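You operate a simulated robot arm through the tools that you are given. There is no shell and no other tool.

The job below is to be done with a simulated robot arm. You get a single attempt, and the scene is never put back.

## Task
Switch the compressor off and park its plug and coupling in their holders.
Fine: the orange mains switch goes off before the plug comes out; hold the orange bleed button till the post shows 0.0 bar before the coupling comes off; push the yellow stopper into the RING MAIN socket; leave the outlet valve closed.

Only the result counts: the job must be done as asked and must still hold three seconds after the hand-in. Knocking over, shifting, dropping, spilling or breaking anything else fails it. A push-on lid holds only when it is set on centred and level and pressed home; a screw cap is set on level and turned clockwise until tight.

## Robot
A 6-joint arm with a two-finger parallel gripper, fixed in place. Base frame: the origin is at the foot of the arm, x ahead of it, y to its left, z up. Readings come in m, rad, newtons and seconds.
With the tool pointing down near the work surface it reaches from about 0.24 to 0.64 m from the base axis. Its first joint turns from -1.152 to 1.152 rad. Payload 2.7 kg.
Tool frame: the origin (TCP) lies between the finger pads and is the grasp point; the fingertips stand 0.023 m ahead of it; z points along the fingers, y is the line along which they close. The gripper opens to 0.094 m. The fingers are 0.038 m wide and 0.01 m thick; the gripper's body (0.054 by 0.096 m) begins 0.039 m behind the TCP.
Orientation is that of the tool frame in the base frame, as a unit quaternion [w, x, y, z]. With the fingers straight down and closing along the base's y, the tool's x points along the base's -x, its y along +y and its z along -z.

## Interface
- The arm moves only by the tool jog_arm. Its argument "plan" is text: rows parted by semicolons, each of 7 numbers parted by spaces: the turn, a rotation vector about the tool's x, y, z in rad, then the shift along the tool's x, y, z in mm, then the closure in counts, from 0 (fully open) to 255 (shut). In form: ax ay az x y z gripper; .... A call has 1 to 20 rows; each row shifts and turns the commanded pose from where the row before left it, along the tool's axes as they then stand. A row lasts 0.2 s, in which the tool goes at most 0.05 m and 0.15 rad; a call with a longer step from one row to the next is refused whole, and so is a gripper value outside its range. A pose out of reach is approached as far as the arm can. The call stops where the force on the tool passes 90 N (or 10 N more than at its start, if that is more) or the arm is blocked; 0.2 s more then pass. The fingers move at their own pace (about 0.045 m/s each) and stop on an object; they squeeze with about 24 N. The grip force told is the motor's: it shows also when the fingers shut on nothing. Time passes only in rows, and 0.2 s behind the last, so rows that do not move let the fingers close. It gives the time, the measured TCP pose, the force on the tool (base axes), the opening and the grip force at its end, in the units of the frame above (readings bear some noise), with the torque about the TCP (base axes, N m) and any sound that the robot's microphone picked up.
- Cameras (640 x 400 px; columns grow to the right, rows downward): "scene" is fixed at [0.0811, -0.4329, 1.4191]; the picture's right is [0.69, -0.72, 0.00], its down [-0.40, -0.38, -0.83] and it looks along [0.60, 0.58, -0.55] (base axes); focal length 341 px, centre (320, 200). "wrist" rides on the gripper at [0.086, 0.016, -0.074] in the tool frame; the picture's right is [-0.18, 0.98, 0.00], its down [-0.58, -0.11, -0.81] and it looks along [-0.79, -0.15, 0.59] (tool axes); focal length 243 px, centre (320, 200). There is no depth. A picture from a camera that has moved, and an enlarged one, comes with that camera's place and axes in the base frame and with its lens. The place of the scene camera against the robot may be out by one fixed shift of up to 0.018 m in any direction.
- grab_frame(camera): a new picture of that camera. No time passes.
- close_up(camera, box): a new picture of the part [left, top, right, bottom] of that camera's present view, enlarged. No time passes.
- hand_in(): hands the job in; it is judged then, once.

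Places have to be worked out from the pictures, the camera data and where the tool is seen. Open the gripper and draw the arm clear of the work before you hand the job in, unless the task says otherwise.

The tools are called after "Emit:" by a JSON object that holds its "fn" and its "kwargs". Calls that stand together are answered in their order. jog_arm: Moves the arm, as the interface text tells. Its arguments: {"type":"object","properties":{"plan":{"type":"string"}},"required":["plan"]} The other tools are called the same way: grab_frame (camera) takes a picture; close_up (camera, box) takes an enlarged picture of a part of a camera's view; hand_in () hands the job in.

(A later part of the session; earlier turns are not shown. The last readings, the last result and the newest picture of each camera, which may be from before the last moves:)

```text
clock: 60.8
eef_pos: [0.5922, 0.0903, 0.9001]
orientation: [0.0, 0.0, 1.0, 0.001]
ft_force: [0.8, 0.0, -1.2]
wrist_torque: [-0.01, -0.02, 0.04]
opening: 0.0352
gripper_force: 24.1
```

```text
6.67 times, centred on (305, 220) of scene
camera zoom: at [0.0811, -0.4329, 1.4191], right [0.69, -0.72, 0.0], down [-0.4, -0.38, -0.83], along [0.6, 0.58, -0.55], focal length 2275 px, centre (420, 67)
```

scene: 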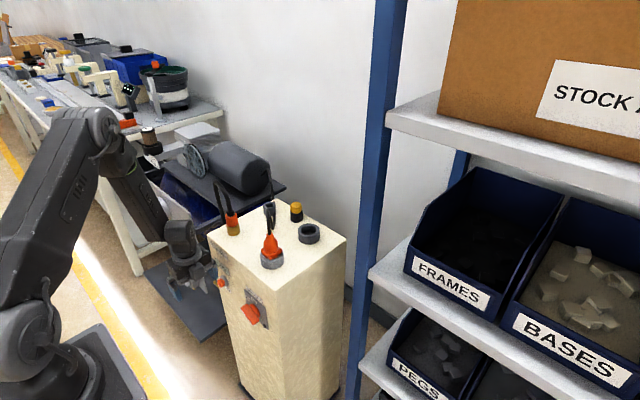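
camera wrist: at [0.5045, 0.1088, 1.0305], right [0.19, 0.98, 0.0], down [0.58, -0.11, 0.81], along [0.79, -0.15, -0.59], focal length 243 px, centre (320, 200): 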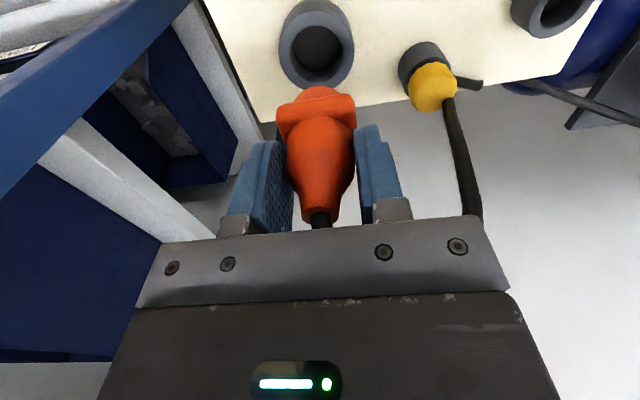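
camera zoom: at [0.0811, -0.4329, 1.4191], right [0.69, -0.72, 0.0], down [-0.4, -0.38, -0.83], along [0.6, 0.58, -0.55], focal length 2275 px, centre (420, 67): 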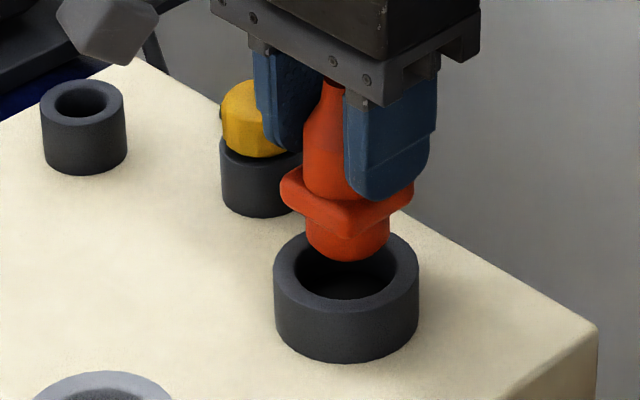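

Now the remaining offset is about 1.4 mm in y, well inside the clearance. I correct it and lower 20 mm in small steps.

Emit:
{"fn": "jog_arm", "kwargs": {"plan": "0 0 0 0 1.4 0 255; 0 0 0 0 0 4 255; 0 0 0 0 0 4 255; 0 0 0 0 0 4 255; 0 0 0 0 0 4 255; 0 0 0 0 0 4 255; 0 0 0 0 0 0 255"}}

Emit:
{"fn": "close_up", "kwargs": {"camera": "wrist", "box": [220, 0, 420, 125]}}

Emit:
{"fn": "close_up", "kwargs": {"camera": "scene", "box": [265, 190, 345, 250]}}

```text
clock: 62.4
eef_pos: [0.5919, 0.0928, 0.8789]
orientation: [0.0, 0.001, 1.0, 0.0]
ft_force: [0.6, 0.5, -0.7]
wrist_torque: [0.01, 0.02, -0.01]
opening: 0.0354
gripper_force: 23.5
```

```text
3.20 times, centred on (320, 62) of wrist
camera zoom: at [0.5057, 0.1085, 0.953], right [0.19, 0.98, 0.0], down [0.58, -0.11, 0.81], along [0.79, -0.15, -0.59], focal length 776 px, centre (320, 640)
```

zoom: 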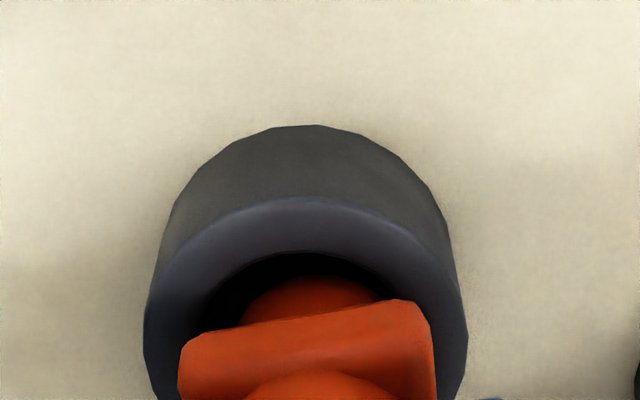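

```text
6.67 times, centred on (305, 220) of scene
camera zoom: at [0.0811, -0.4329, 1.4191], right [0.69, -0.72, 0.0], down [-0.4, -0.38, -0.83], along [0.6, 0.58, -0.55], focal length 2275 px, centre (420, 67)
```

zoom: 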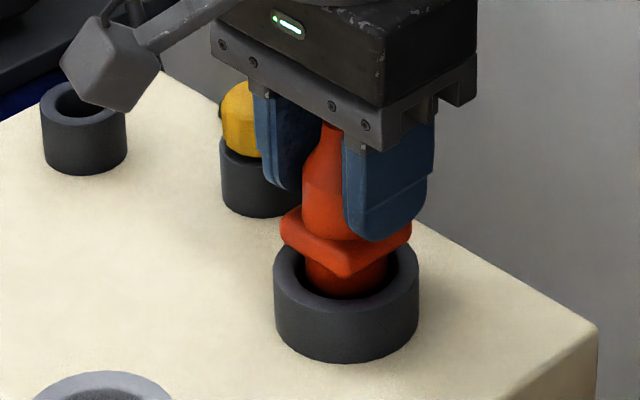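

The plug is entering the holder centred. I lower on in 2–3 mm steps until the flange seats.

Emit:
{"fn": "jog_arm", "kwargs": {"plan": "0 0 0 0 0 3 255; 0 0 0 0 0 3 255; 0 0 0 0 0 2 255; 0 0 0 0 0 0 255"}}

Emit:
{"fn": "close_up", "kwargs": {"camera": "scene", "box": [265, 190, 345, 250]}}

```text
clock: 63.4
eef_pos: [0.5912, 0.0915, 0.8711]
orientation: [0.0, 0.0, 1.0, 0.001]
ft_force: [-0.5, 0.2, -1.6]
wrist_torque: [-0.02, -0.01, 0.01]
opening: 0.0353
gripper_force: 24.2
```

```text
6.67 times, centred on (305, 220) of scene
camera zoom: at [0.0811, -0.4329, 1.4191], right [0.69, -0.72, 0.0], down [-0.4, -0.38, -0.83], along [0.6, 0.58, -0.55], focal length 2275 px, centre (420, 67)
```

zoom: 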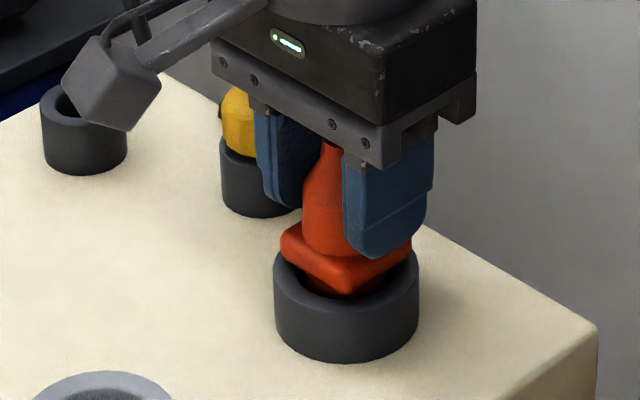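

No contact yet; the flange is just above the rim. I continue in 1 mm steps.

Emit:
{"fn": "jog_arm", "kwargs": {"plan": "0 0 0 0 0 1 255; 0 0 0 0 0 1 255; 0 0 0 0 0 1 255; 0 0 0 0 0 0 255"}}

Emit:
{"fn": "close_up", "kwargs": {"camera": "scene", "box": [285, 200, 335, 240]}}

```text
clock: 64.4
eef_pos: [0.5921, 0.0911, 0.8682]
orientation: [0.001, 0.001, 1.0, 0.0]
ft_force: [0.8, -0.2, 9.9]
wrist_torque: [-0.06, 0.18, -0.03]
opening: 0.035
gripper_force: 24.2
```

```text
10.00 times, centred on (310, 220) of scene
camera zoom: at [0.0809, -0.4329, 1.4191], right [0.69, -0.72, 0.0], down [-0.4, -0.38, -0.83], along [0.6, 0.58, -0.55], focal length 3413 px, centre (420, 0)
```

zoom: 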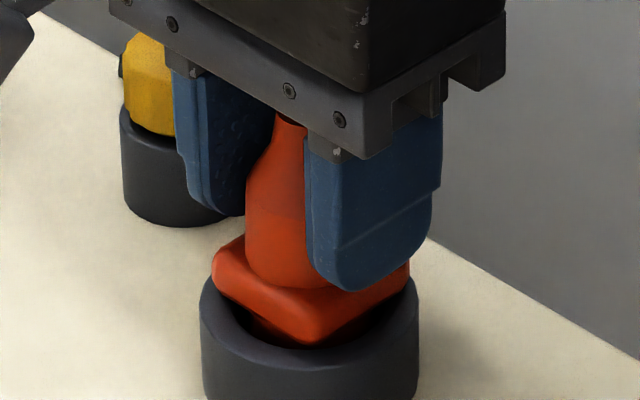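

Seated: 9.9 N up at z 0.868. I open the fingers part-way and rise straight up.

Emit:
{"fn": "jog_arm", "kwargs": {"plan": "0 0 0 0 0 0 90; 0 0 0 0 0 0 90; 0 0 0 0 0 0 90; 0 0 0 0 0 -10 90; 0 0 0 0 0 -20 90; 0 0 0 0 0 -30 90; 0 0 0 0 0 -30 90; 0 0 0 0 0 0 90"}}

Emit:
{"fn": "close_up", "kwargs": {"camera": "scene", "box": [240, 170, 350, 270]}}

Emit:
{"fn": "grab_frame", "kwargs": {"camera": "wrist"}}

```text
clock: 66.2
eef_pos: [0.5942, 0.0933, 0.959]
orientation: [0.0, 0.001, 1.0, -0.001]
ft_force: [-0.1, -0.4, -0.1]
wrist_torque: [-0.01, 0.01, 0.0]
opening: 0.0607
gripper_force: 0.0
```

```text
4.00 times, centred on (295, 220) of scene
camera zoom: at [0.0811, -0.4329, 1.4191], right [0.69, -0.72, 0.0], down [-0.4, -0.38, -0.83], along [0.6, 0.58, -0.55], focal length 1365 px, centre (420, 120)
```

zoom: 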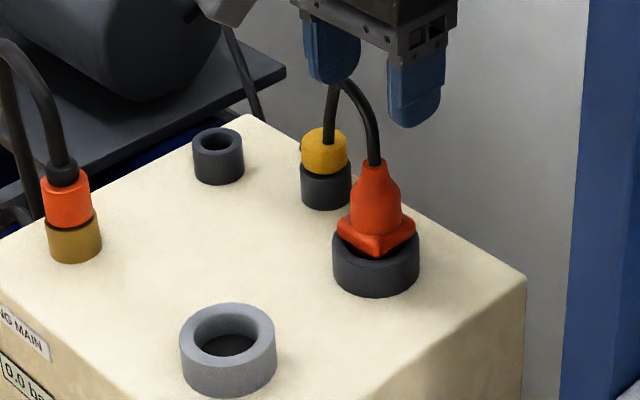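

```text
taken
camera wrist: at [0.5078, 0.1093, 1.0336], right [0.19, 0.98, 0.0], down [0.58, -0.11, 0.81], along [0.79, -0.15, -0.59], focal length 243 px, centre (320, 200)
```

wrist: 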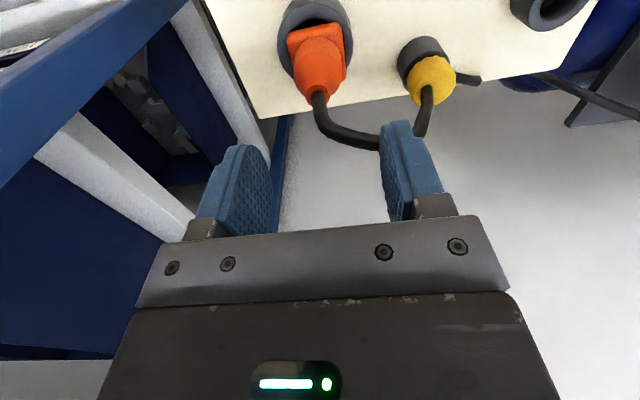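

The plug sits upright in its holder. The cable now arcs toward the stopper, so I look closely there.

Emit:
{"fn": "close_up", "kwargs": {"camera": "wrist", "box": [270, 0, 510, 150]}}

Emit:
{"fn": "close_up", "kwargs": {"camera": "scene", "box": [290, 180, 345, 240]}}

```text
2.67 times, centred on (390, 75) of wrist
camera zoom: at [0.5078, 0.1093, 1.0336], right [0.19, 0.98, 0.0], down [0.58, -0.11, 0.81], along [0.79, -0.15, -0.59], focal length 647 px, centre (133, 533)
```

zoom: 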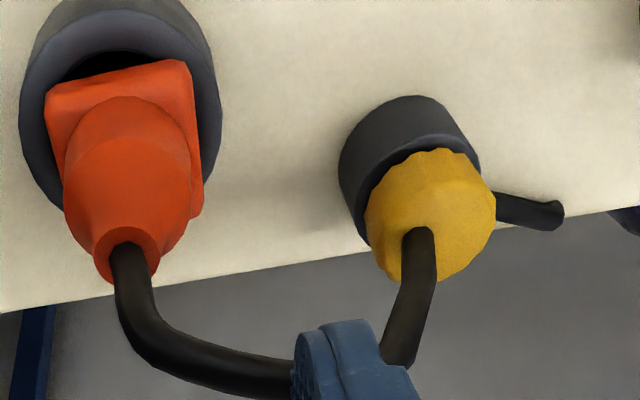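

```text
6.67 times, centred on (318, 210) of scene
camera zoom: at [0.0811, -0.4329, 1.4191], right [0.69, -0.72, 0.0], down [-0.4, -0.38, -0.83], along [0.6, 0.58, -0.55], focal length 2275 px, centre (337, 133)
```

zoom: 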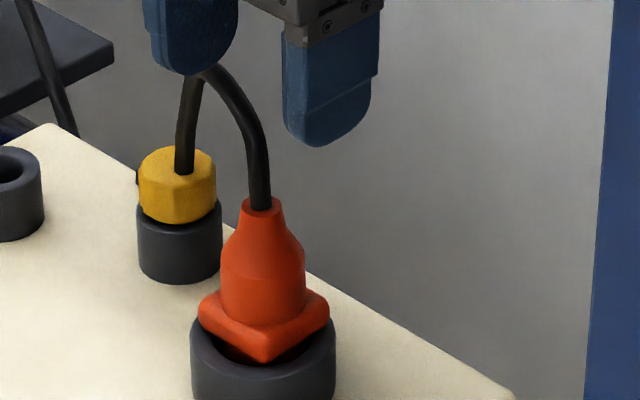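

The drawn cable passes straight through the stopper, so cables are not solid obstacles here. Next the coupling: I travel above it with the gripper open and measure its position.

Emit:
{"fn": "jog_arm", "kwargs": {"plan": "0 0 0 26.8 33.6 -6 0; 0 0 0 26.8 33.6 -6 0; 0 0 0 26.8 33.6 -6 0; 0 0 0 26.8 33.6 -6 0; 0 0 0 26.8 33.6 -6 0; 0 0 0 0 0 0 0; 0 0 0 0 0 0 0"}}

Emit:
{"fn": "grab_frame", "kwargs": {"camera": "wrist"}}

Emit:
{"fn": "close_up", "kwargs": {"camera": "wrist", "box": [240, 0, 400, 100]}}

Emit:
{"fn": "close_up", "kwargs": {"camera": "scene", "box": [195, 150, 345, 290]}}

```text
clock: 67.8
eef_pos: [0.459, 0.26, 0.989]
orientation: [-0.001, 0.0, 1.0, 0.0]
ft_force: [-0.2, -0.1, -0.2]
wrist_torque: [-0.03, 0.02, -0.02]
opening: 0.094
gripper_force: 0.0
```

```text
taken
camera wrist: at [0.3726, 0.2763, 1.0646], right [0.19, 0.98, 0.0], down [0.58, -0.11, 0.81], along [0.79, -0.15, -0.59], focal length 243 px, centre (320, 200)
```

wrist: 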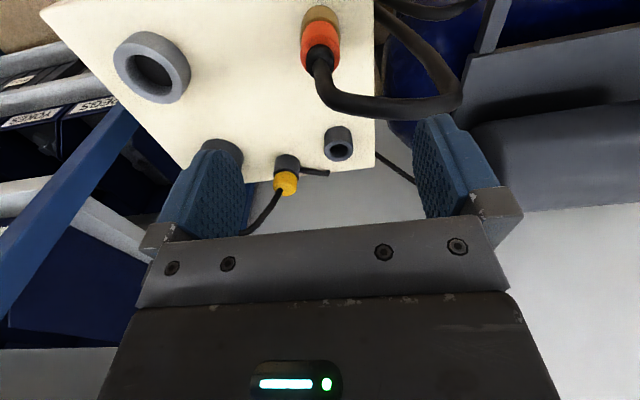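

```text
4.00 times, centred on (320, 50) of wrist
camera zoom: at [0.3726, 0.2763, 1.0646], right [0.19, 0.98, 0.0], down [0.58, -0.11, 0.81], along [0.79, -0.15, -0.59], focal length 970 px, centre (320, 800)
```

zoom: 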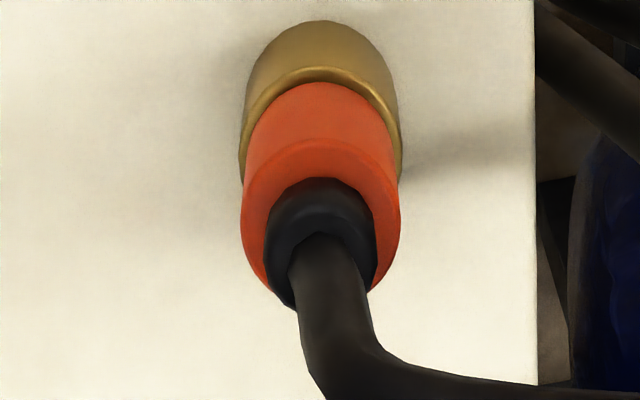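

```text
2.86 times, centred on (270, 220) of scene
camera zoom: at [0.0811, -0.4329, 1.4191], right [0.69, -0.72, 0.0], down [-0.4, -0.38, -0.83], along [0.6, 0.58, -0.55], focal length 975 px, centre (463, 143)
```

zoom: 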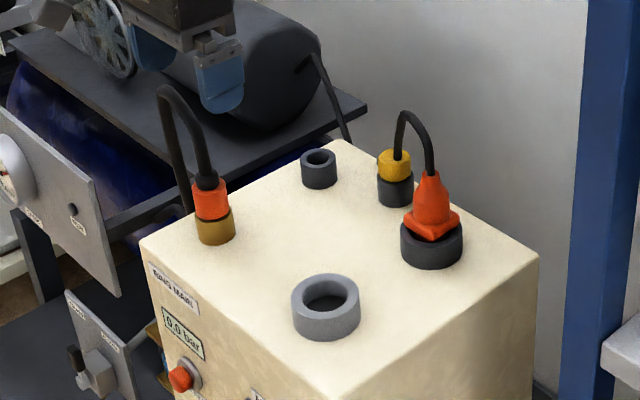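

The coupling axis is at (0.460, 0.260); its sleeve spans z 0.829–0.855 above the brass rim. I centre and descend to just above it.

Emit:
{"fn": "jog_arm", "kwargs": {"plan": "0 0 0 -1.4 -0.5 20 0; 0 0 0 0 0 30 0; 0 0 0 0 0 30 0; 0 0 0 0 0 20 0; 0 0 0 0 0 8 0; 0 0 0 0 0 0 0"}}

Emit:
{"fn": "grab_frame", "kwargs": {"camera": "wrist"}}

Emit:
{"fn": "close_up", "kwargs": {"camera": "scene", "box": [190, 160, 300, 260]}}

```text
clock: 69.2
eef_pos: [0.4601, 0.2619, 0.8791]
orientation: [0.001, 0.001, 1.0, 0.0]
ft_force: [-0.2, 0.4, 0.4]
wrist_torque: [-0.01, 0.01, 0.04]
opening: 0.0941
gripper_force: 0.0
```

```text
taken
camera wrist: at [0.3734, 0.2776, 0.9541], right [0.19, 0.98, 0.0], down [0.58, -0.11, 0.81], along [0.79, -0.15, -0.59], focal length 243 px, centre (320, 200)
```

wrist: 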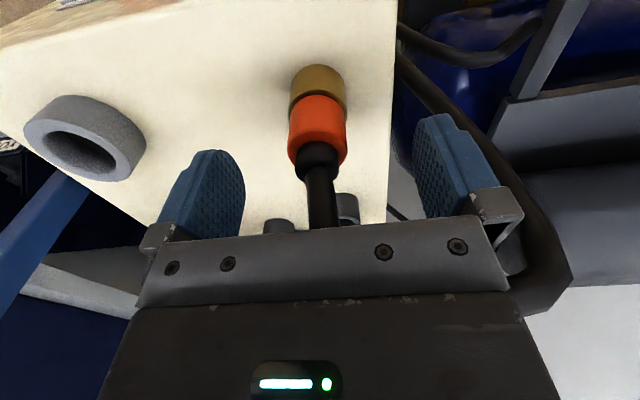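

```text
4.00 times, centred on (245, 210) of scene
camera zoom: at [0.0811, -0.4329, 1.4191], right [0.69, -0.72, 0.0], down [-0.4, -0.38, -0.83], along [0.6, 0.58, -0.55], focal length 1365 px, centre (620, 160)
```

zoom: 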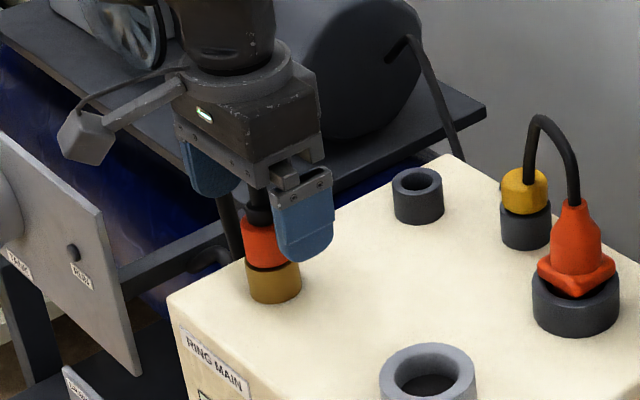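

The sleeve is 1.5 mm toward -y of the finger centre. I correct, descend the last 24 mm and close on the sleeve.

Emit:
{"fn": "jog_arm", "kwargs": {"plan": "0 0 0 0 -1.5 8 0; 0 0 0 0 0 8 0; 0 0 0 0 0 8 0; 0 0 0 0 0 0 0; 0 0 0 0 0 0 255; 0 0 0 0 0 0 255; 0 0 0 0 0 0 255; 0 0 0 0 0 0 255; 0 0 0 0 0 0 255; 0 0 0 0 0 0 255"}}

Emit:
{"fn": "grab_frame", "kwargs": {"camera": "wrist"}}

Emit:
{"fn": "close_up", "kwargs": {"camera": "scene", "box": [190, 180, 280, 260]}}

```text
clock: 71.4
eef_pos: [0.4608, 0.2587, 0.8551]
orientation: [-0.001, 0.0, 1.0, 0.0]
ft_force: [0.1, -0.2, 0.2]
wrist_torque: [0.05, 0.0, -0.01]
opening: 0.0309
gripper_force: 24.3
```

```text
taken
camera wrist: at [0.3733, 0.2756, 0.9304], right [0.19, 0.98, 0.0], down [0.58, -0.11, 0.81], along [0.79, -0.15, -0.59], focal length 243 px, centre (320, 200)
```

wrist: 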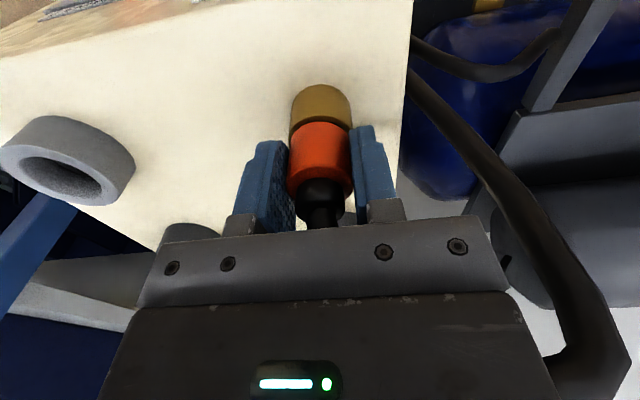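

```text
5.00 times, centred on (235, 220) of scene
camera zoom: at [0.0811, -0.4329, 1.4191], right [0.69, -0.72, 0.0], down [-0.4, -0.38, -0.83], along [0.6, 0.58, -0.55], focal length 1706 px, centre (745, 100)
```

zoom: 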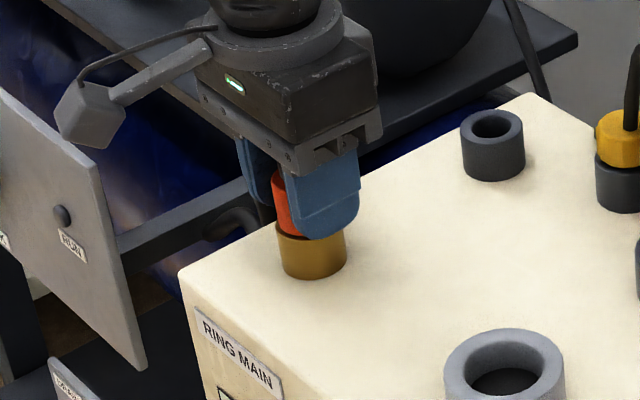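

Gripped at 31 mm. I pull the coupling straight up slowly.

Emit:
{"fn": "jog_arm", "kwargs": {"plan": "0 0 0 0 0 -4 255; 0 0 0 0 0 -4 255; 0 0 0 0 0 -4 255; 0 0 0 0 0 -4 255; 0 0 0 0 0 -4 255; 0 0 0 0 0 0 255"}}

Emit:
{"fn": "close_up", "kwargs": {"camera": "scene", "box": [190, 180, 280, 260]}}

```text
clock: 72.8
eef_pos: [0.461, 0.2571, 0.8746]
orientation: [0.001, 0.001, 1.0, 0.0]
ft_force: [-0.6, 0.3, -0.6]
wrist_torque: [0.02, 0.0, 0.01]
opening: 0.0311
gripper_force: 24.1
```

```text
5.00 times, centred on (235, 220) of scene
camera zoom: at [0.0811, -0.4329, 1.4191], right [0.69, -0.72, 0.0], down [-0.4, -0.38, -0.83], along [0.6, 0.58, -0.55], focal length 1706 px, centre (745, 100)
```

zoom: 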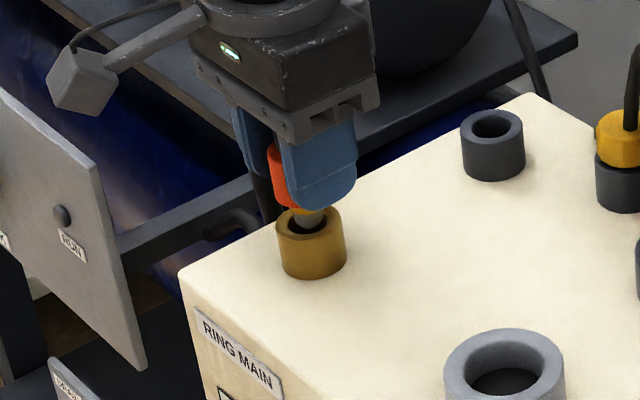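

It comes off, showing a grey stem below the sleeve. I lift it clear and inspect the stem, the empty brass socket and the holder.

Emit:
{"fn": "jog_arm", "kwargs": {"plan": "0 0 0 0 0 -10 255; 0 0 0 0 0 -20 255; 0 0 0 0 0 -25 255; 0 0 0 0 0 -20 255; 0 0 0 0 0 0 255; 0 0 0 0 0 0 255"}}

Emit:
{"fn": "close_up", "kwargs": {"camera": "scene", "box": [190, 150, 300, 260]}}

Emit:
{"fn": "grab_frame", "kwargs": {"camera": "wrist"}}

Emit:
{"fn": "close_up", "kwargs": {"camera": "scene", "box": [220, 190, 290, 250]}}

```text
clock: 74.2
eef_pos: [0.4579, 0.2569, 0.9521]
orientation: [-0.001, 0.001, 1.0, 0.0]
ft_force: [-0.6, 0.1, -0.7]
wrist_torque: [0.04, 0.01, 0.01]
opening: 0.0312
gripper_force: 23.5
```

```text
3.64 times, centred on (245, 205) of scene
camera zoom: at [0.0811, -0.4329, 1.4191], right [0.69, -0.72, 0.0], down [-0.4, -0.38, -0.83], along [0.6, 0.58, -0.55], focal length 1241 px, centre (593, 182)
```

zoom: 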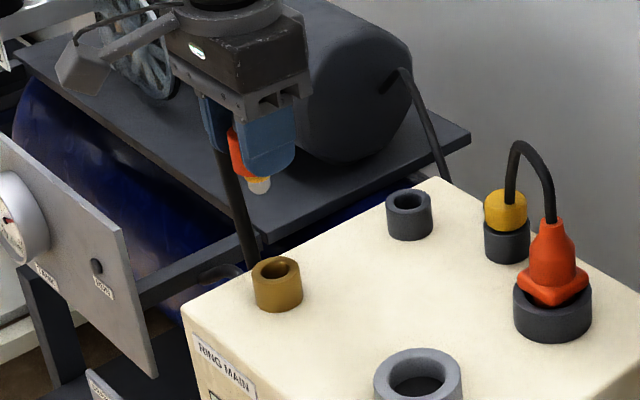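

```text
taken
camera wrist: at [0.3716, 0.2739, 1.0264], right [0.19, 0.98, 0.0], down [0.58, -0.11, 0.81], along [0.79, -0.15, -0.59], focal length 243 px, centre (320, 200)
```

wrist: 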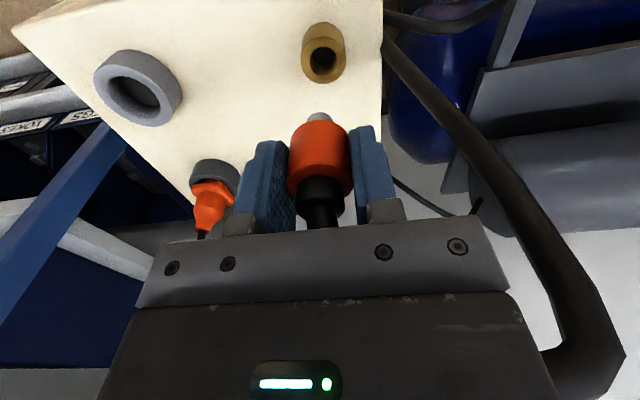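

```text
6.67 times, centred on (255, 220) of scene
camera zoom: at [0.0811, -0.4329, 1.4191], right [0.69, -0.72, 0.0], down [-0.4, -0.38, -0.83], along [0.6, 0.58, -0.55], focal length 2275 px, centre (753, 67)
```

zoom: 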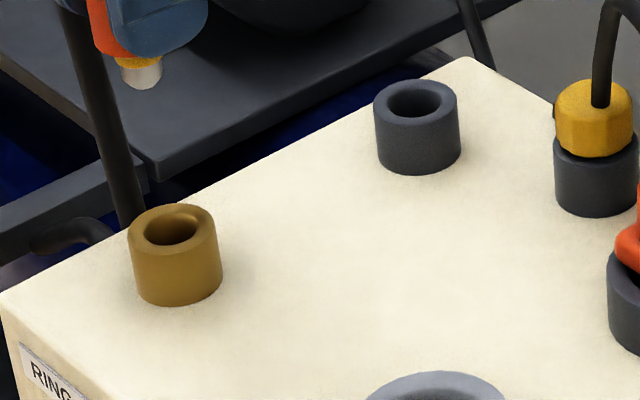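

The coupling is free; brass socket and its holder rims are at equal height, with the holder about 131 mm further in x at the same y. I carry it there.

Emit:
{"fn": "jog_arm", "kwargs": {"plan": "0 0 0 -20 1 0 255; 0 0 0 -34 1 0 255; 0 0 0 -34 0.7 0 255; 0 0 0 -30 0 0 255; 0 0 0 -14.4 0 0 255; 0 0 0 0 0 0 255; 0 0 0 0 0 0 255"}}

Emit:
{"fn": "grab_frame", "kwargs": {"camera": "wrist"}}

Emit:
{"fn": "close_up", "kwargs": {"camera": "wrist", "box": [240, 0, 400, 100]}}

Emit:
{"fn": "close_up", "kwargs": {"camera": "scene", "box": [235, 150, 325, 230]}}

```text
clock: 75.8
eef_pos: [0.5857, 0.2565, 0.9516]
orientation: [0.0, 0.001, 1.0, -0.002]
ft_force: [0.0, 0.0, -0.4]
wrist_torque: [0.02, -0.02, 0.03]
opening: 0.0311
gripper_force: 24.0
out of reach, approached as far as the arm can: row 5
```

```text
taken
camera wrist: at [0.499, 0.2734, 1.0265], right [0.19, 0.98, 0.0], down [0.58, -0.11, 0.81], along [0.79, -0.15, -0.59], focal length 243 px, centre (320, 200)
```

wrist: 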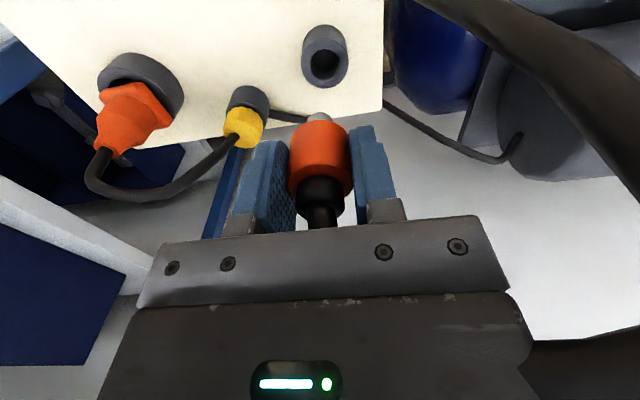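

```text
4.00 times, centred on (320, 50) of wrist
camera zoom: at [0.499, 0.2734, 1.0265], right [0.19, 0.98, 0.0], down [0.58, -0.11, 0.81], along [0.79, -0.15, -0.59], focal length 970 px, centre (320, 800)
```

zoom: 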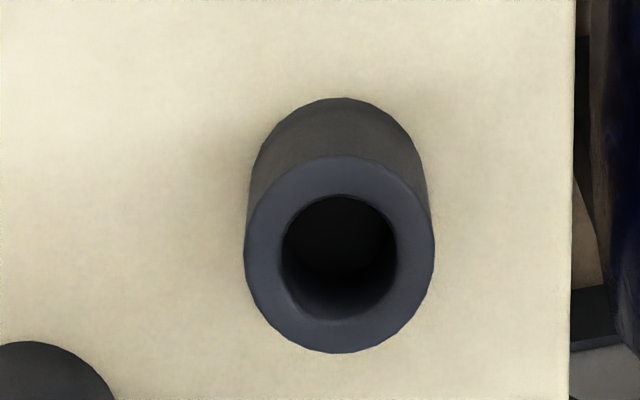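

```text
5.00 times, centred on (280, 190) of scene
camera zoom: at [0.0811, -0.4329, 1.4191], right [0.69, -0.72, 0.0], down [-0.4, -0.38, -0.83], along [0.6, 0.58, -0.55], focal length 1706 px, centre (520, 250)
```

zoom: 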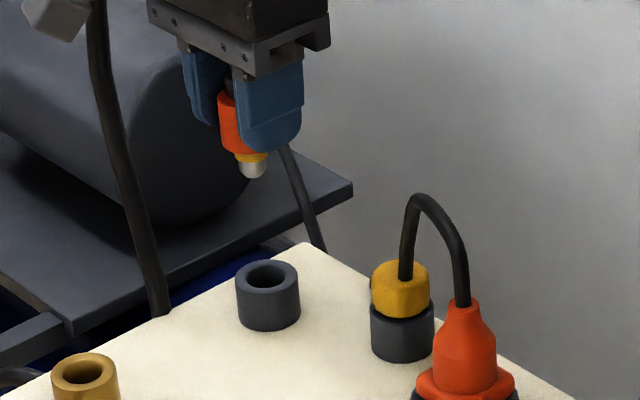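

The arm hit its reach limit at x 0.585; the holder centre is at (0.5896, 0.2602). Lower down the wrist gets nearer shoulder height and reach grows, so I lower 50 mm (stem still above the rim) and then try to close the last 4 mm.

Emit:
{"fn": "jog_arm", "kwargs": {"plan": "0 0 0 0 0 20 255; 0 0 0 0 0 20 255; 0 0 0 0 0 10 255; 0 0 0 -2 1.3 0 255; 0 0 0 -2 1.3 0 255; 0 0 0 0 0 0 255; 0 0 0 0 0 0 255"}}

Emit:
{"fn": "close_up", "kwargs": {"camera": "wrist", "box": [220, 0, 420, 125]}}

Emit:
{"fn": "close_up", "kwargs": {"camera": "scene", "box": [240, 165, 310, 225]}}

```text
clock: 77.4
eef_pos: [0.5895, 0.2594, 0.8997]
orientation: [0.0, 0.001, 1.0, 0.0]
ft_force: [-1.0, 0.4, -0.5]
wrist_torque: [0.01, -0.04, -0.01]
opening: 0.0312
gripper_force: 23.5
```

```text
3.20 times, centred on (320, 62) of wrist
camera zoom: at [0.5024, 0.2759, 0.975], right [0.19, 0.98, 0.0], down [0.58, -0.11, 0.81], along [0.79, -0.15, -0.59], focal length 776 px, centre (320, 640)
```

zoom: 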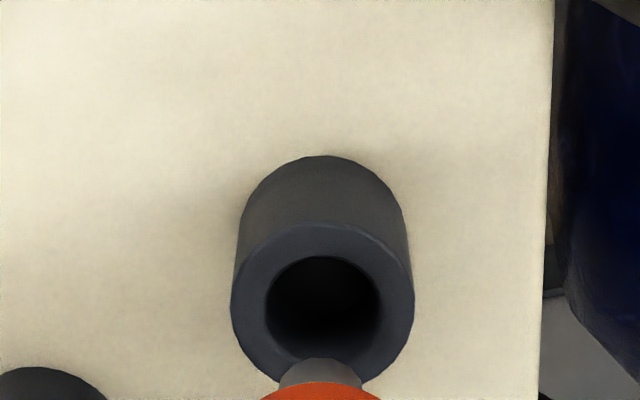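

```text
6.67 times, centred on (275, 195) of scene
camera zoom: at [0.0811, -0.4329, 1.4191], right [0.69, -0.72, 0.0], down [-0.4, -0.38, -0.83], along [0.6, 0.58, -0.55], focal length 2275 px, centre (620, 233)
```

zoom: 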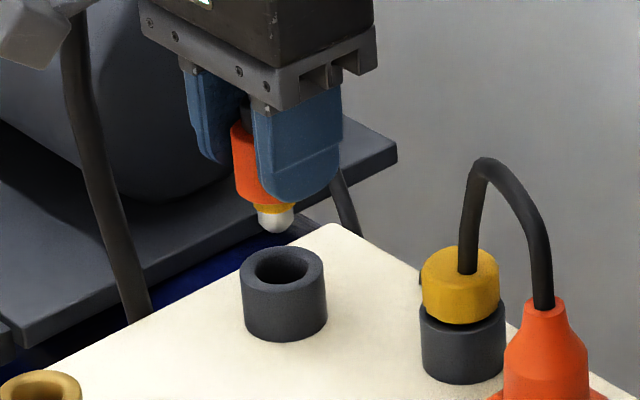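

Aligned in y to within 0.5 mm, with the stem ~1.5 mm short in x. I add 1.2 mm in x and lower in 4 mm steps.

Emit:
{"fn": "jog_arm", "kwargs": {"plan": "0 0 0 -1.2 0 4 255; 0 0 0 0 0 4 255; 0 0 0 0 0 4 255; 0 0 0 0 0 4 255; 0 0 0 0 0 4 255; 0 0 0 0 0 4 255; 0 0 0 0 0 0 255"}}

Emit:
{"fn": "close_up", "kwargs": {"camera": "scene", "box": [240, 165, 310, 225]}}

Emit:
{"fn": "close_up", "kwargs": {"camera": "wrist", "box": [220, 20, 420, 145]}}

```text
clock: 79.0
eef_pos: [0.5884, 0.2586, 0.8772]
orientation: [0.001, 0.001, 1.0, 0.0]
ft_force: [0.7, -0.5, -0.6]
wrist_torque: [0.03, 0.01, 0.0]
opening: 0.0309
gripper_force: 24.1
out of reach, approached as far as the arm can: row 1
```

```text
6.67 times, centred on (275, 195) of scene
camera zoom: at [0.0811, -0.4329, 1.4191], right [0.69, -0.72, 0.0], down [-0.4, -0.38, -0.83], along [0.6, 0.58, -0.55], focal length 2275 px, centre (620, 233)
```

zoom: 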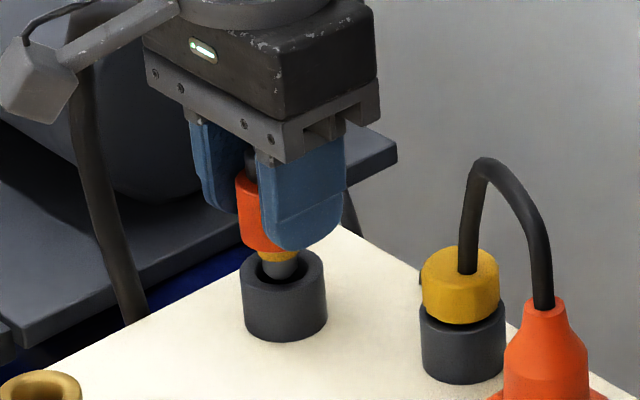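

```text
3.20 times, centred on (320, 82) of wrist
camera zoom: at [0.5011, 0.2747, 0.9511], right [0.19, 0.98, 0.0], down [0.58, -0.11, 0.81], along [0.79, -0.15, -0.59], focal length 776 px, centre (320, 576)
```

zoom: 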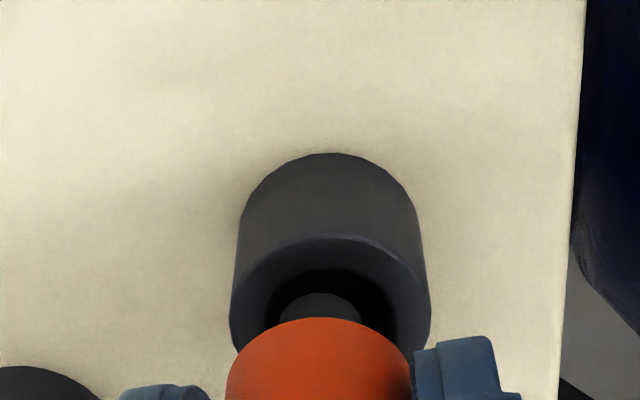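

The stem is entering the hole, about 1.5 mm off-centre in y. I nudge +1.2 mm in y and keep lowering in small steps.

Emit:
{"fn": "jog_arm", "kwargs": {"plan": "0 0 0 0 1.2 0 255; 0 0 0 0 0 4 255; 0 0 0 0 0 4 255; 0 0 0 0 0 4 255; 0 0 0 0 0 0 255"}}

Emit:
{"fn": "close_up", "kwargs": {"camera": "scene", "box": [240, 165, 310, 225]}}

Emit:
{"fn": "close_up", "kwargs": {"camera": "wrist", "box": [220, 20, 420, 145]}}

```text
clock: 80.2
eef_pos: [0.5882, 0.2585, 0.8643]
orientation: [0.0, 0.001, 1.0, 0.0]
ft_force: [0.3, 0.6, -1.3]
wrist_torque: [0.0, 0.02, 0.0]
opening: 0.031
gripper_force: 23.6
```

```text
6.67 times, centred on (275, 195) of scene
camera zoom: at [0.0811, -0.4329, 1.4191], right [0.69, -0.72, 0.0], down [-0.4, -0.38, -0.83], along [0.6, 0.58, -0.55], focal length 2275 px, centre (620, 233)
```

zoom: 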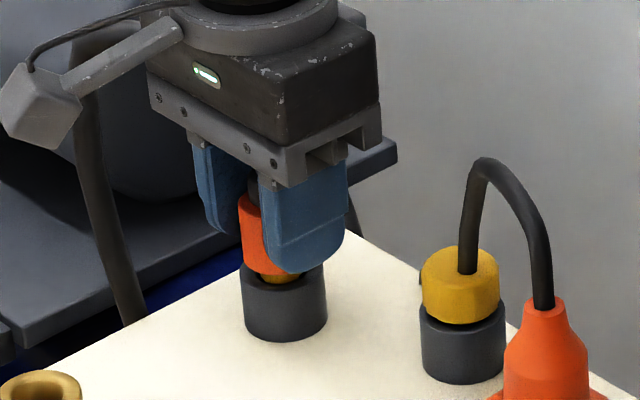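

```text
3.20 times, centred on (320, 82) of wrist
camera zoom: at [0.5011, 0.2744, 0.9395], right [0.19, 0.98, 0.0], down [0.58, -0.11, 0.81], along [0.79, -0.15, -0.59], focal length 776 px, centre (320, 576)
```

zoom: 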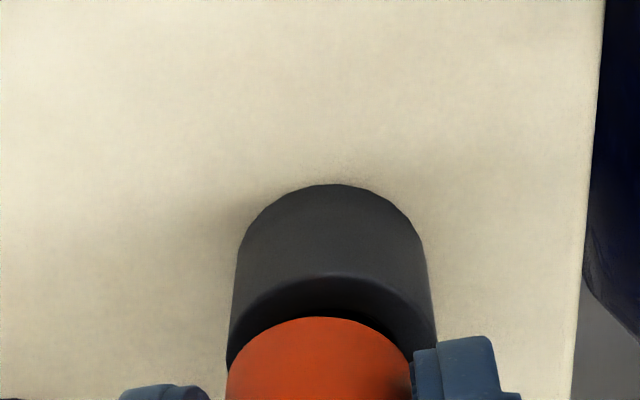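

Still ~2 mm short in y relative to the holder. I nudge +2 mm in y (and check that it takes) before seating.

Emit:
{"fn": "jog_arm", "kwargs": {"plan": "0 0 0 0 1 0 255; 0 0 0 0 1 0 255; 0 0 0 0 0 0 255; 0 0 0 0 0 0 255"}}

Emit:
{"fn": "close_up", "kwargs": {"camera": "wrist", "box": [220, 20, 420, 145]}}

```text
clock: 81.2
eef_pos: [0.5885, 0.2609, 0.8645]
orientation: [0.0, 0.0, 1.0, 0.0]
ft_force: [-0.1, 0.2, 0.3]
wrist_torque: [0.0, -0.01, 0.0]
opening: 0.0307
gripper_force: 24.3
```

```text
3.20 times, centred on (320, 82) of wrist
camera zoom: at [0.5015, 0.2773, 0.939], right [0.19, 0.98, 0.0], down [0.58, -0.11, 0.81], along [0.79, -0.15, -0.59], focal length 776 px, centre (320, 576)
```

zoom: 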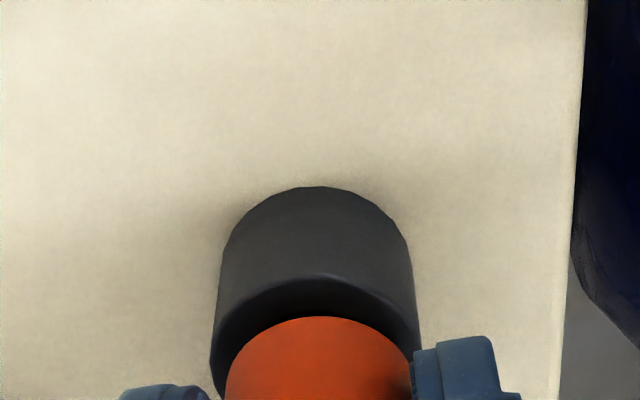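

Centred in y now (within 1 mm). I lower the rest in 2 mm and 1 mm steps until it seats.

Emit:
{"fn": "jog_arm", "kwargs": {"plan": "0 0 0 0 -0.5 2 255; 0 0 0 0 0 2 255; 0 0 0 0 0 2 255; 0 0 0 0 0 1 255; 0 0 0 0 0 1 255; 0 0 0 0 0 0 255"}}

Emit:
{"fn": "close_up", "kwargs": {"camera": "scene", "box": [240, 165, 310, 225]}}

```text
clock: 82.6
eef_pos: [0.5877, 0.2614, 0.8571]
orientation: [0.002, 0.001, 1.0, 0.001]
ft_force: [-0.5, 0.2, 10.9]
wrist_torque: [-0.17, 0.04, 0.01]
opening: 0.0313
gripper_force: 24.3
```

```text
6.67 times, centred on (275, 195) of scene
camera zoom: at [0.0809, -0.433, 1.4191], right [0.69, -0.72, 0.0], down [-0.4, -0.38, -0.83], along [0.6, 0.58, -0.55], focal length 2275 px, centre (620, 233)
```

zoom: 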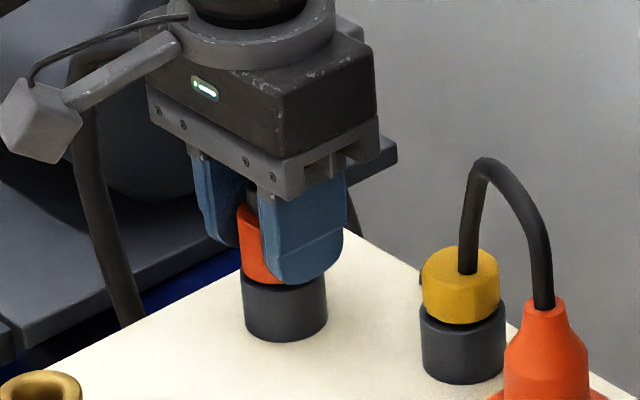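

Seated: 10.9 N at z 0.857, level with how it sat on the brass. I open part-way and rise, then draw back.

Emit:
{"fn": "jog_arm", "kwargs": {"plan": "0 0 0 0 0 0 90; 0 0 0 0 0 0 90; 0 0 0 0 0 0 90; 0 0 0 0 0 -8 90; 0 0 0 0 0 -15 90; 0 0 0 0 0 -20 90; 0 0 0 15 0 -20 90; 0 0 0 30 0 -30 90; 0 0 0 0 0 0 90"}}

Emit:
{"fn": "close_up", "kwargs": {"camera": "scene", "box": [210, 150, 350, 270]}}

Emit:
{"fn": "grab_frame", "kwargs": {"camera": "wrist"}}

```text
clock: 84.6
eef_pos: [0.5419, 0.2625, 0.9504]
orientation: [0.0, 0.001, 1.0, 0.0]
ft_force: [0.4, 0.3, -0.4]
wrist_torque: [0.0, 0.0, -0.02]
opening: 0.0612
gripper_force: 0.0
```

```text
3.33 times, centred on (280, 210) of scene
camera zoom: at [0.0811, -0.4329, 1.4191], right [0.69, -0.72, 0.0], down [-0.4, -0.38, -0.83], along [0.6, 0.58, -0.55], focal length 1138 px, centre (453, 167)
```

zoom: 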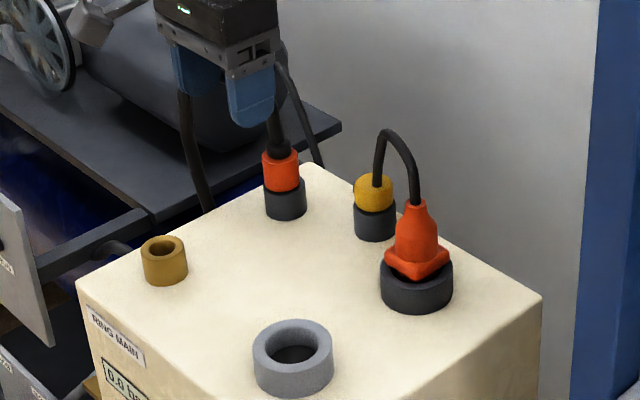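

```text
taken
camera wrist: at [0.4549, 0.2782, 1.0249], right [0.19, 0.98, 0.0], down [0.58, -0.11, 0.81], along [0.79, -0.15, -0.59], focal length 243 px, centre (320, 200)
```

wrist: 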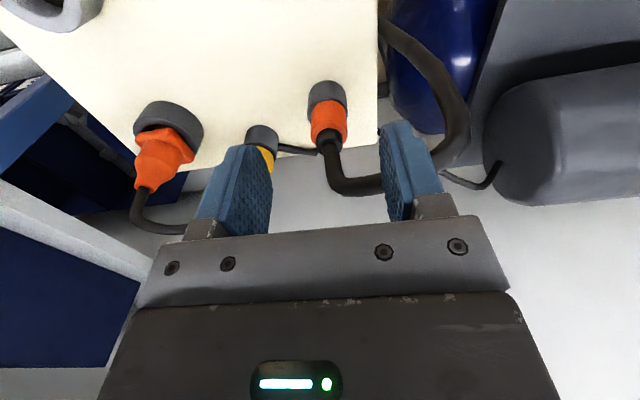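

Coupling parked upright. Now the yellow stopper: I move in front of it to measure its position and height accurately.

Emit:
{"fn": "jog_arm", "kwargs": {"plan": "0 0 0 5 -41 0 60; 0 0 0 5 -41 0 60; 0 0 0 0 0 0 60; 0 0 0 0 0 0 60"}}

Emit:
{"fn": "grab_frame", "kwargs": {"camera": "wrist"}}

Emit:
{"fn": "close_up", "kwargs": {"camera": "wrist", "box": [240, 50, 400, 150]}}

Emit:
{"fn": "close_up", "kwargs": {"camera": "scene", "box": [280, 185, 330, 235]}}

```text
clock: 85.6
eef_pos: [0.5304, 0.1784, 0.95]
orientation: [0.0, 0.001, 1.0, 0.001]
ft_force: [-0.5, -0.3, 0.2]
wrist_torque: [-0.01, -0.01, -0.02]
opening: 0.0721
gripper_force: 0.0
```

```text
taken
camera wrist: at [0.4431, 0.1951, 1.0244], right [0.19, 0.98, 0.0], down [0.58, -0.11, 0.81], along [0.79, -0.15, -0.59], focal length 243 px, centre (320, 200)
```

wrist: 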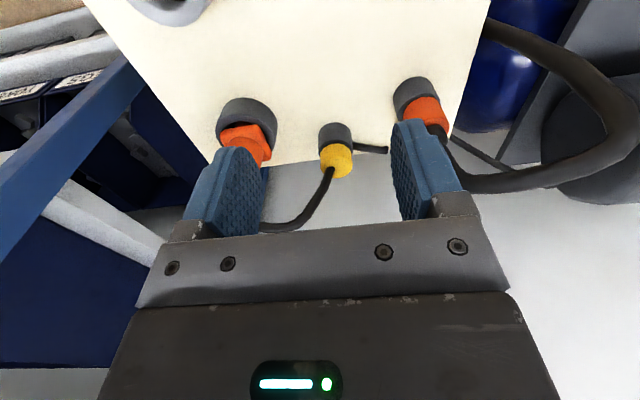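

```text
4.00 times, centred on (320, 100) of wrist
camera zoom: at [0.4431, 0.1951, 1.0244], right [0.19, 0.98, 0.0], down [0.58, -0.11, 0.81], along [0.79, -0.15, -0.59], focal length 970 px, centre (320, 600)
```

zoom: 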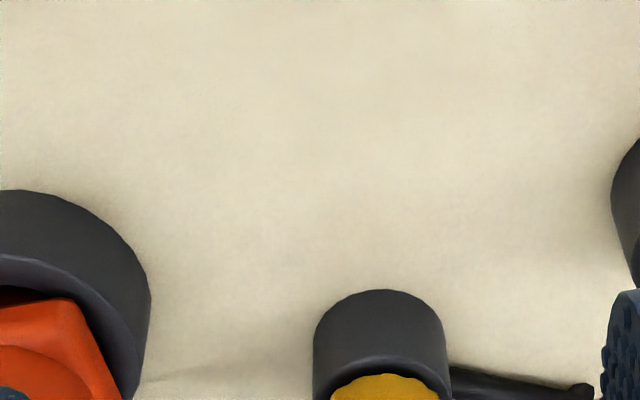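

```text
8.00 times, centred on (305, 210) of scene
camera zoom: at [0.0811, -0.4329, 1.4191], right [0.69, -0.72, 0.0], down [-0.4, -0.38, -0.83], along [0.6, 0.58, -0.55], focal length 2730 px, centre (440, 120)
```

zoom: 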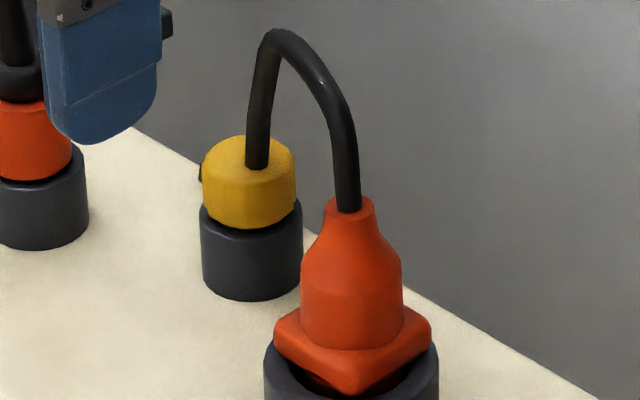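

I enlarge the stopper itself.

Emit:
{"fn": "close_up", "kwargs": {"camera": "wrist", "box": [270, 105, 400, 186]}}

```text
4.92 times, centred on (335, 146) of wrist
camera zoom: at [0.4431, 0.1951, 1.0244], right [0.19, 0.98, 0.0], down [0.58, -0.11, 0.81], along [0.79, -0.15, -0.59], focal length 1194 px, centre (246, 468)
```

zoom: 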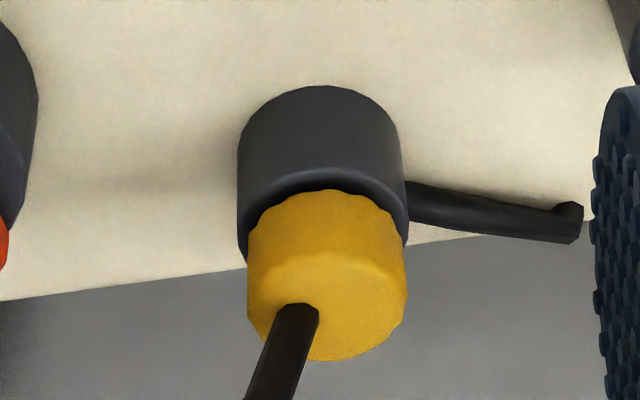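

The stopper is at about (0.626, 0.178), its cap z 0.829–0.850, radius 16.5 mm. That is ~7 mm beyond the vertical reach limit (~0.644 m), but the 38 mm wide pads still cover its axis with the TCP at x≈0.618. I go down to z 0.885 and forward between plug and coupling.

Emit:
{"fn": "jog_arm", "kwargs": {"plan": "0 0 0 0 0 25 60; 0 0 0 0 0 25 60; 0 0 0 0 0 15 60; 0 0 0 -25 0 0 60; 0 0 0 -25 0 0 60; 0 0 0 -25 0 0 60; 0 0 0 -6 0 0 60; 0 0 0 -4 0 0 60; 0 0 0 0 0 0 60; 0 0 0 0 0 0 60"}}

Emit:
{"fn": "grab_frame", "kwargs": {"camera": "wrist"}}

Emit:
{"fn": "close_up", "kwargs": {"camera": "scene", "box": [260, 165, 340, 235]}}

```text
clock: 87.8
eef_pos: [0.6179, 0.1788, 0.8829]
orientation: [0.0, 0.001, 1.0, 0.0]
ft_force: [0.1, 0.2, -0.7]
wrist_torque: [-0.02, -0.01, 0.02]
opening: 0.072
gripper_force: 0.1
```

```text
taken
camera wrist: at [0.5307, 0.1955, 0.9578], right [0.19, 0.98, 0.0], down [0.58, -0.11, 0.81], along [0.79, -0.15, -0.59], focal length 243 px, centre (320, 200)
```

wrist: 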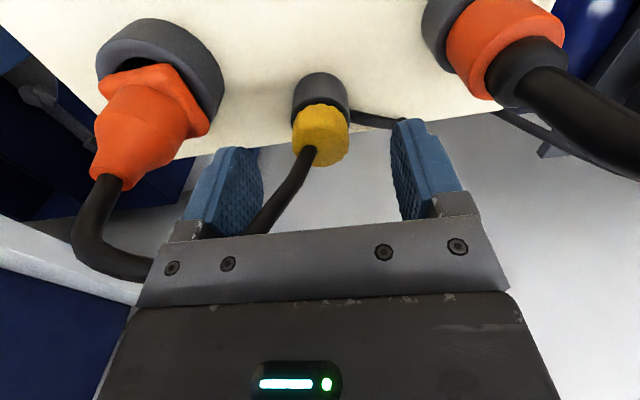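

```text
5.71 times, centred on (300, 200) of scene
camera zoom: at [0.0811, -0.4329, 1.4191], right [0.69, -0.72, 0.0], down [-0.4, -0.38, -0.83], along [0.6, 0.58, -0.55], focal length 1950 px, centre (434, 200)
```

zoom: 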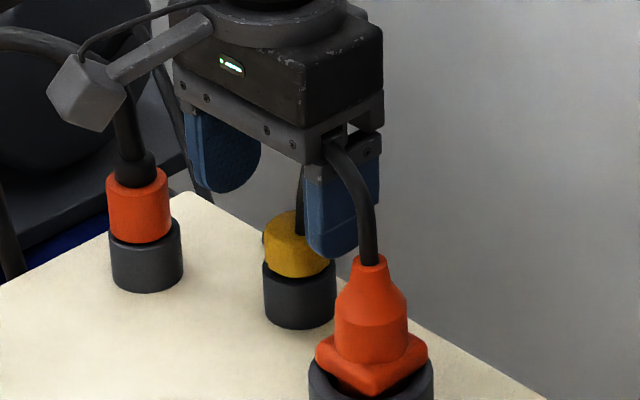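

In reach and centred in y. I enlarge to measure the remaining x offset.

Emit:
{"fn": "close_up", "kwargs": {"camera": "wrist", "box": [250, 60, 390, 170]}}

```text
3.64 times, centred on (320, 115) of wrist
camera zoom: at [0.5307, 0.1955, 0.9578], right [0.19, 0.98, 0.0], down [0.58, -0.11, 0.81], along [0.79, -0.15, -0.59], focal length 882 px, centre (320, 509)
```

zoom: 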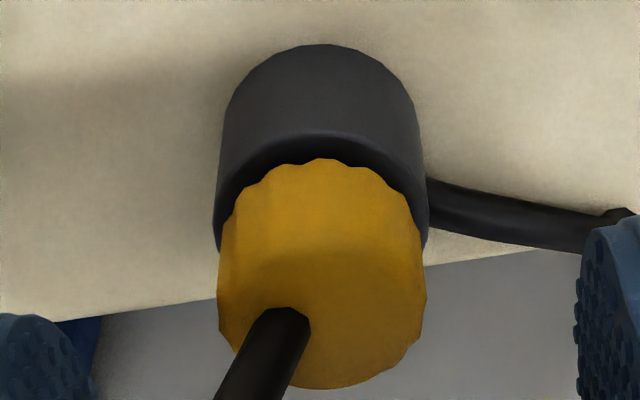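

The cap centre is at (0.625, 0.178), top z 0.849; the TCP is 8 mm short in x and 1.5 mm high in y. I nudge, lower to z≈0.855 and close.

Emit:
{"fn": "jog_arm", "kwargs": {"plan": "0 0 0 0 -1.5 8 60; 0 0 0 -1.5 0 8 60; 0 0 0 0 0 8 60; 0 0 0 0 0 5 60; 0 0 0 0 0 0 60; 0 0 0 0 0 0 60"}}

Emit:
{"fn": "close_up", "kwargs": {"camera": "wrist", "box": [180, 60, 470, 240]}}

Emit:
{"fn": "close_up", "kwargs": {"camera": "scene", "box": [260, 175, 340, 235]}}

```text
clock: 89.2
eef_pos: [0.6192, 0.177, 0.8562]
orientation: [0.0, 0.001, 1.0, 0.0]
ft_force: [-0.2, -0.3, 0.1]
wrist_torque: [0.0, -0.03, -0.02]
opening: 0.072
gripper_force: 0.0
```

```text
2.21 times, centred on (325, 150) of wrist
camera zoom: at [0.5321, 0.1937, 0.9299], right [0.19, 0.98, 0.0], down [0.58, -0.11, 0.81], along [0.79, -0.15, -0.59], focal length 535 px, centre (309, 310)
```

zoom: 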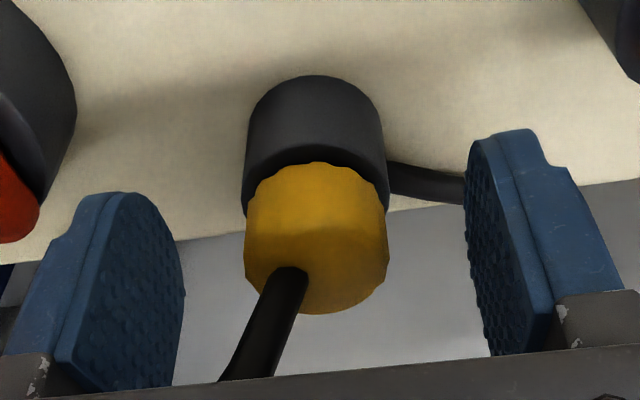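

```text
6.67 times, centred on (300, 205) of scene
camera zoom: at [0.0811, -0.4329, 1.4191], right [0.69, -0.72, 0.0], down [-0.4, -0.38, -0.83], along [0.6, 0.58, -0.55], focal length 2275 px, centre (453, 167)
```

zoom: 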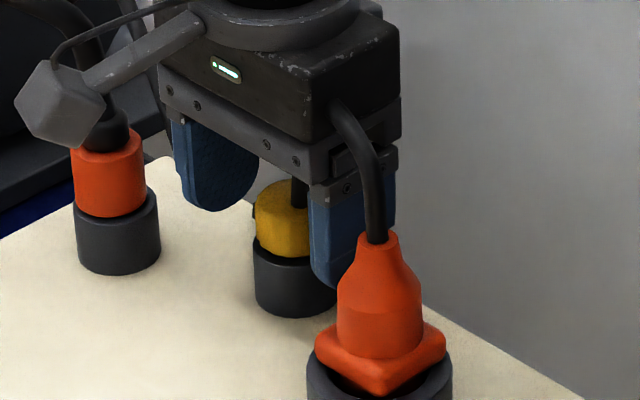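

Fingers straddle the cap symmetrically, tips just above the holder rim. I close on it.

Emit:
{"fn": "jog_arm", "kwargs": {"plan": "0 0 0 0 0 0 255; 0 0 0 0 0 0 255; 0 0 0 0 0 0 255; 0 0 0 0 0 0 255; 0 0 0 0 0 0 255"}}

Emit:
{"fn": "close_up", "kwargs": {"camera": "wrist", "box": [180, 60, 470, 240]}}

```text
clock: 90.4
eef_pos: [0.6186, 0.1776, 0.8554]
orientation: [0.0, 0.002, 1.0, 0.0]
ft_force: [0.1, -0.8, -0.6]
wrist_torque: [-0.05, -0.02, -0.01]
opening: 0.0327
gripper_force: 24.1
```

```text
2.21 times, centred on (325, 150) of wrist
camera zoom: at [0.5321, 0.1938, 0.93], right [0.19, 0.98, 0.0], down [0.58, -0.11, 0.81], along [0.79, -0.15, -0.59], focal length 535 px, centre (309, 310)
```

zoom: 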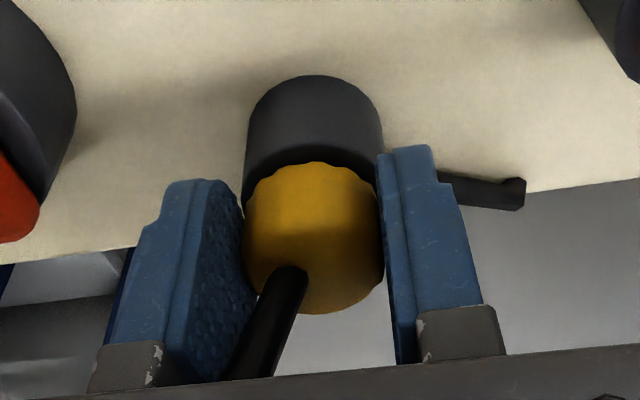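

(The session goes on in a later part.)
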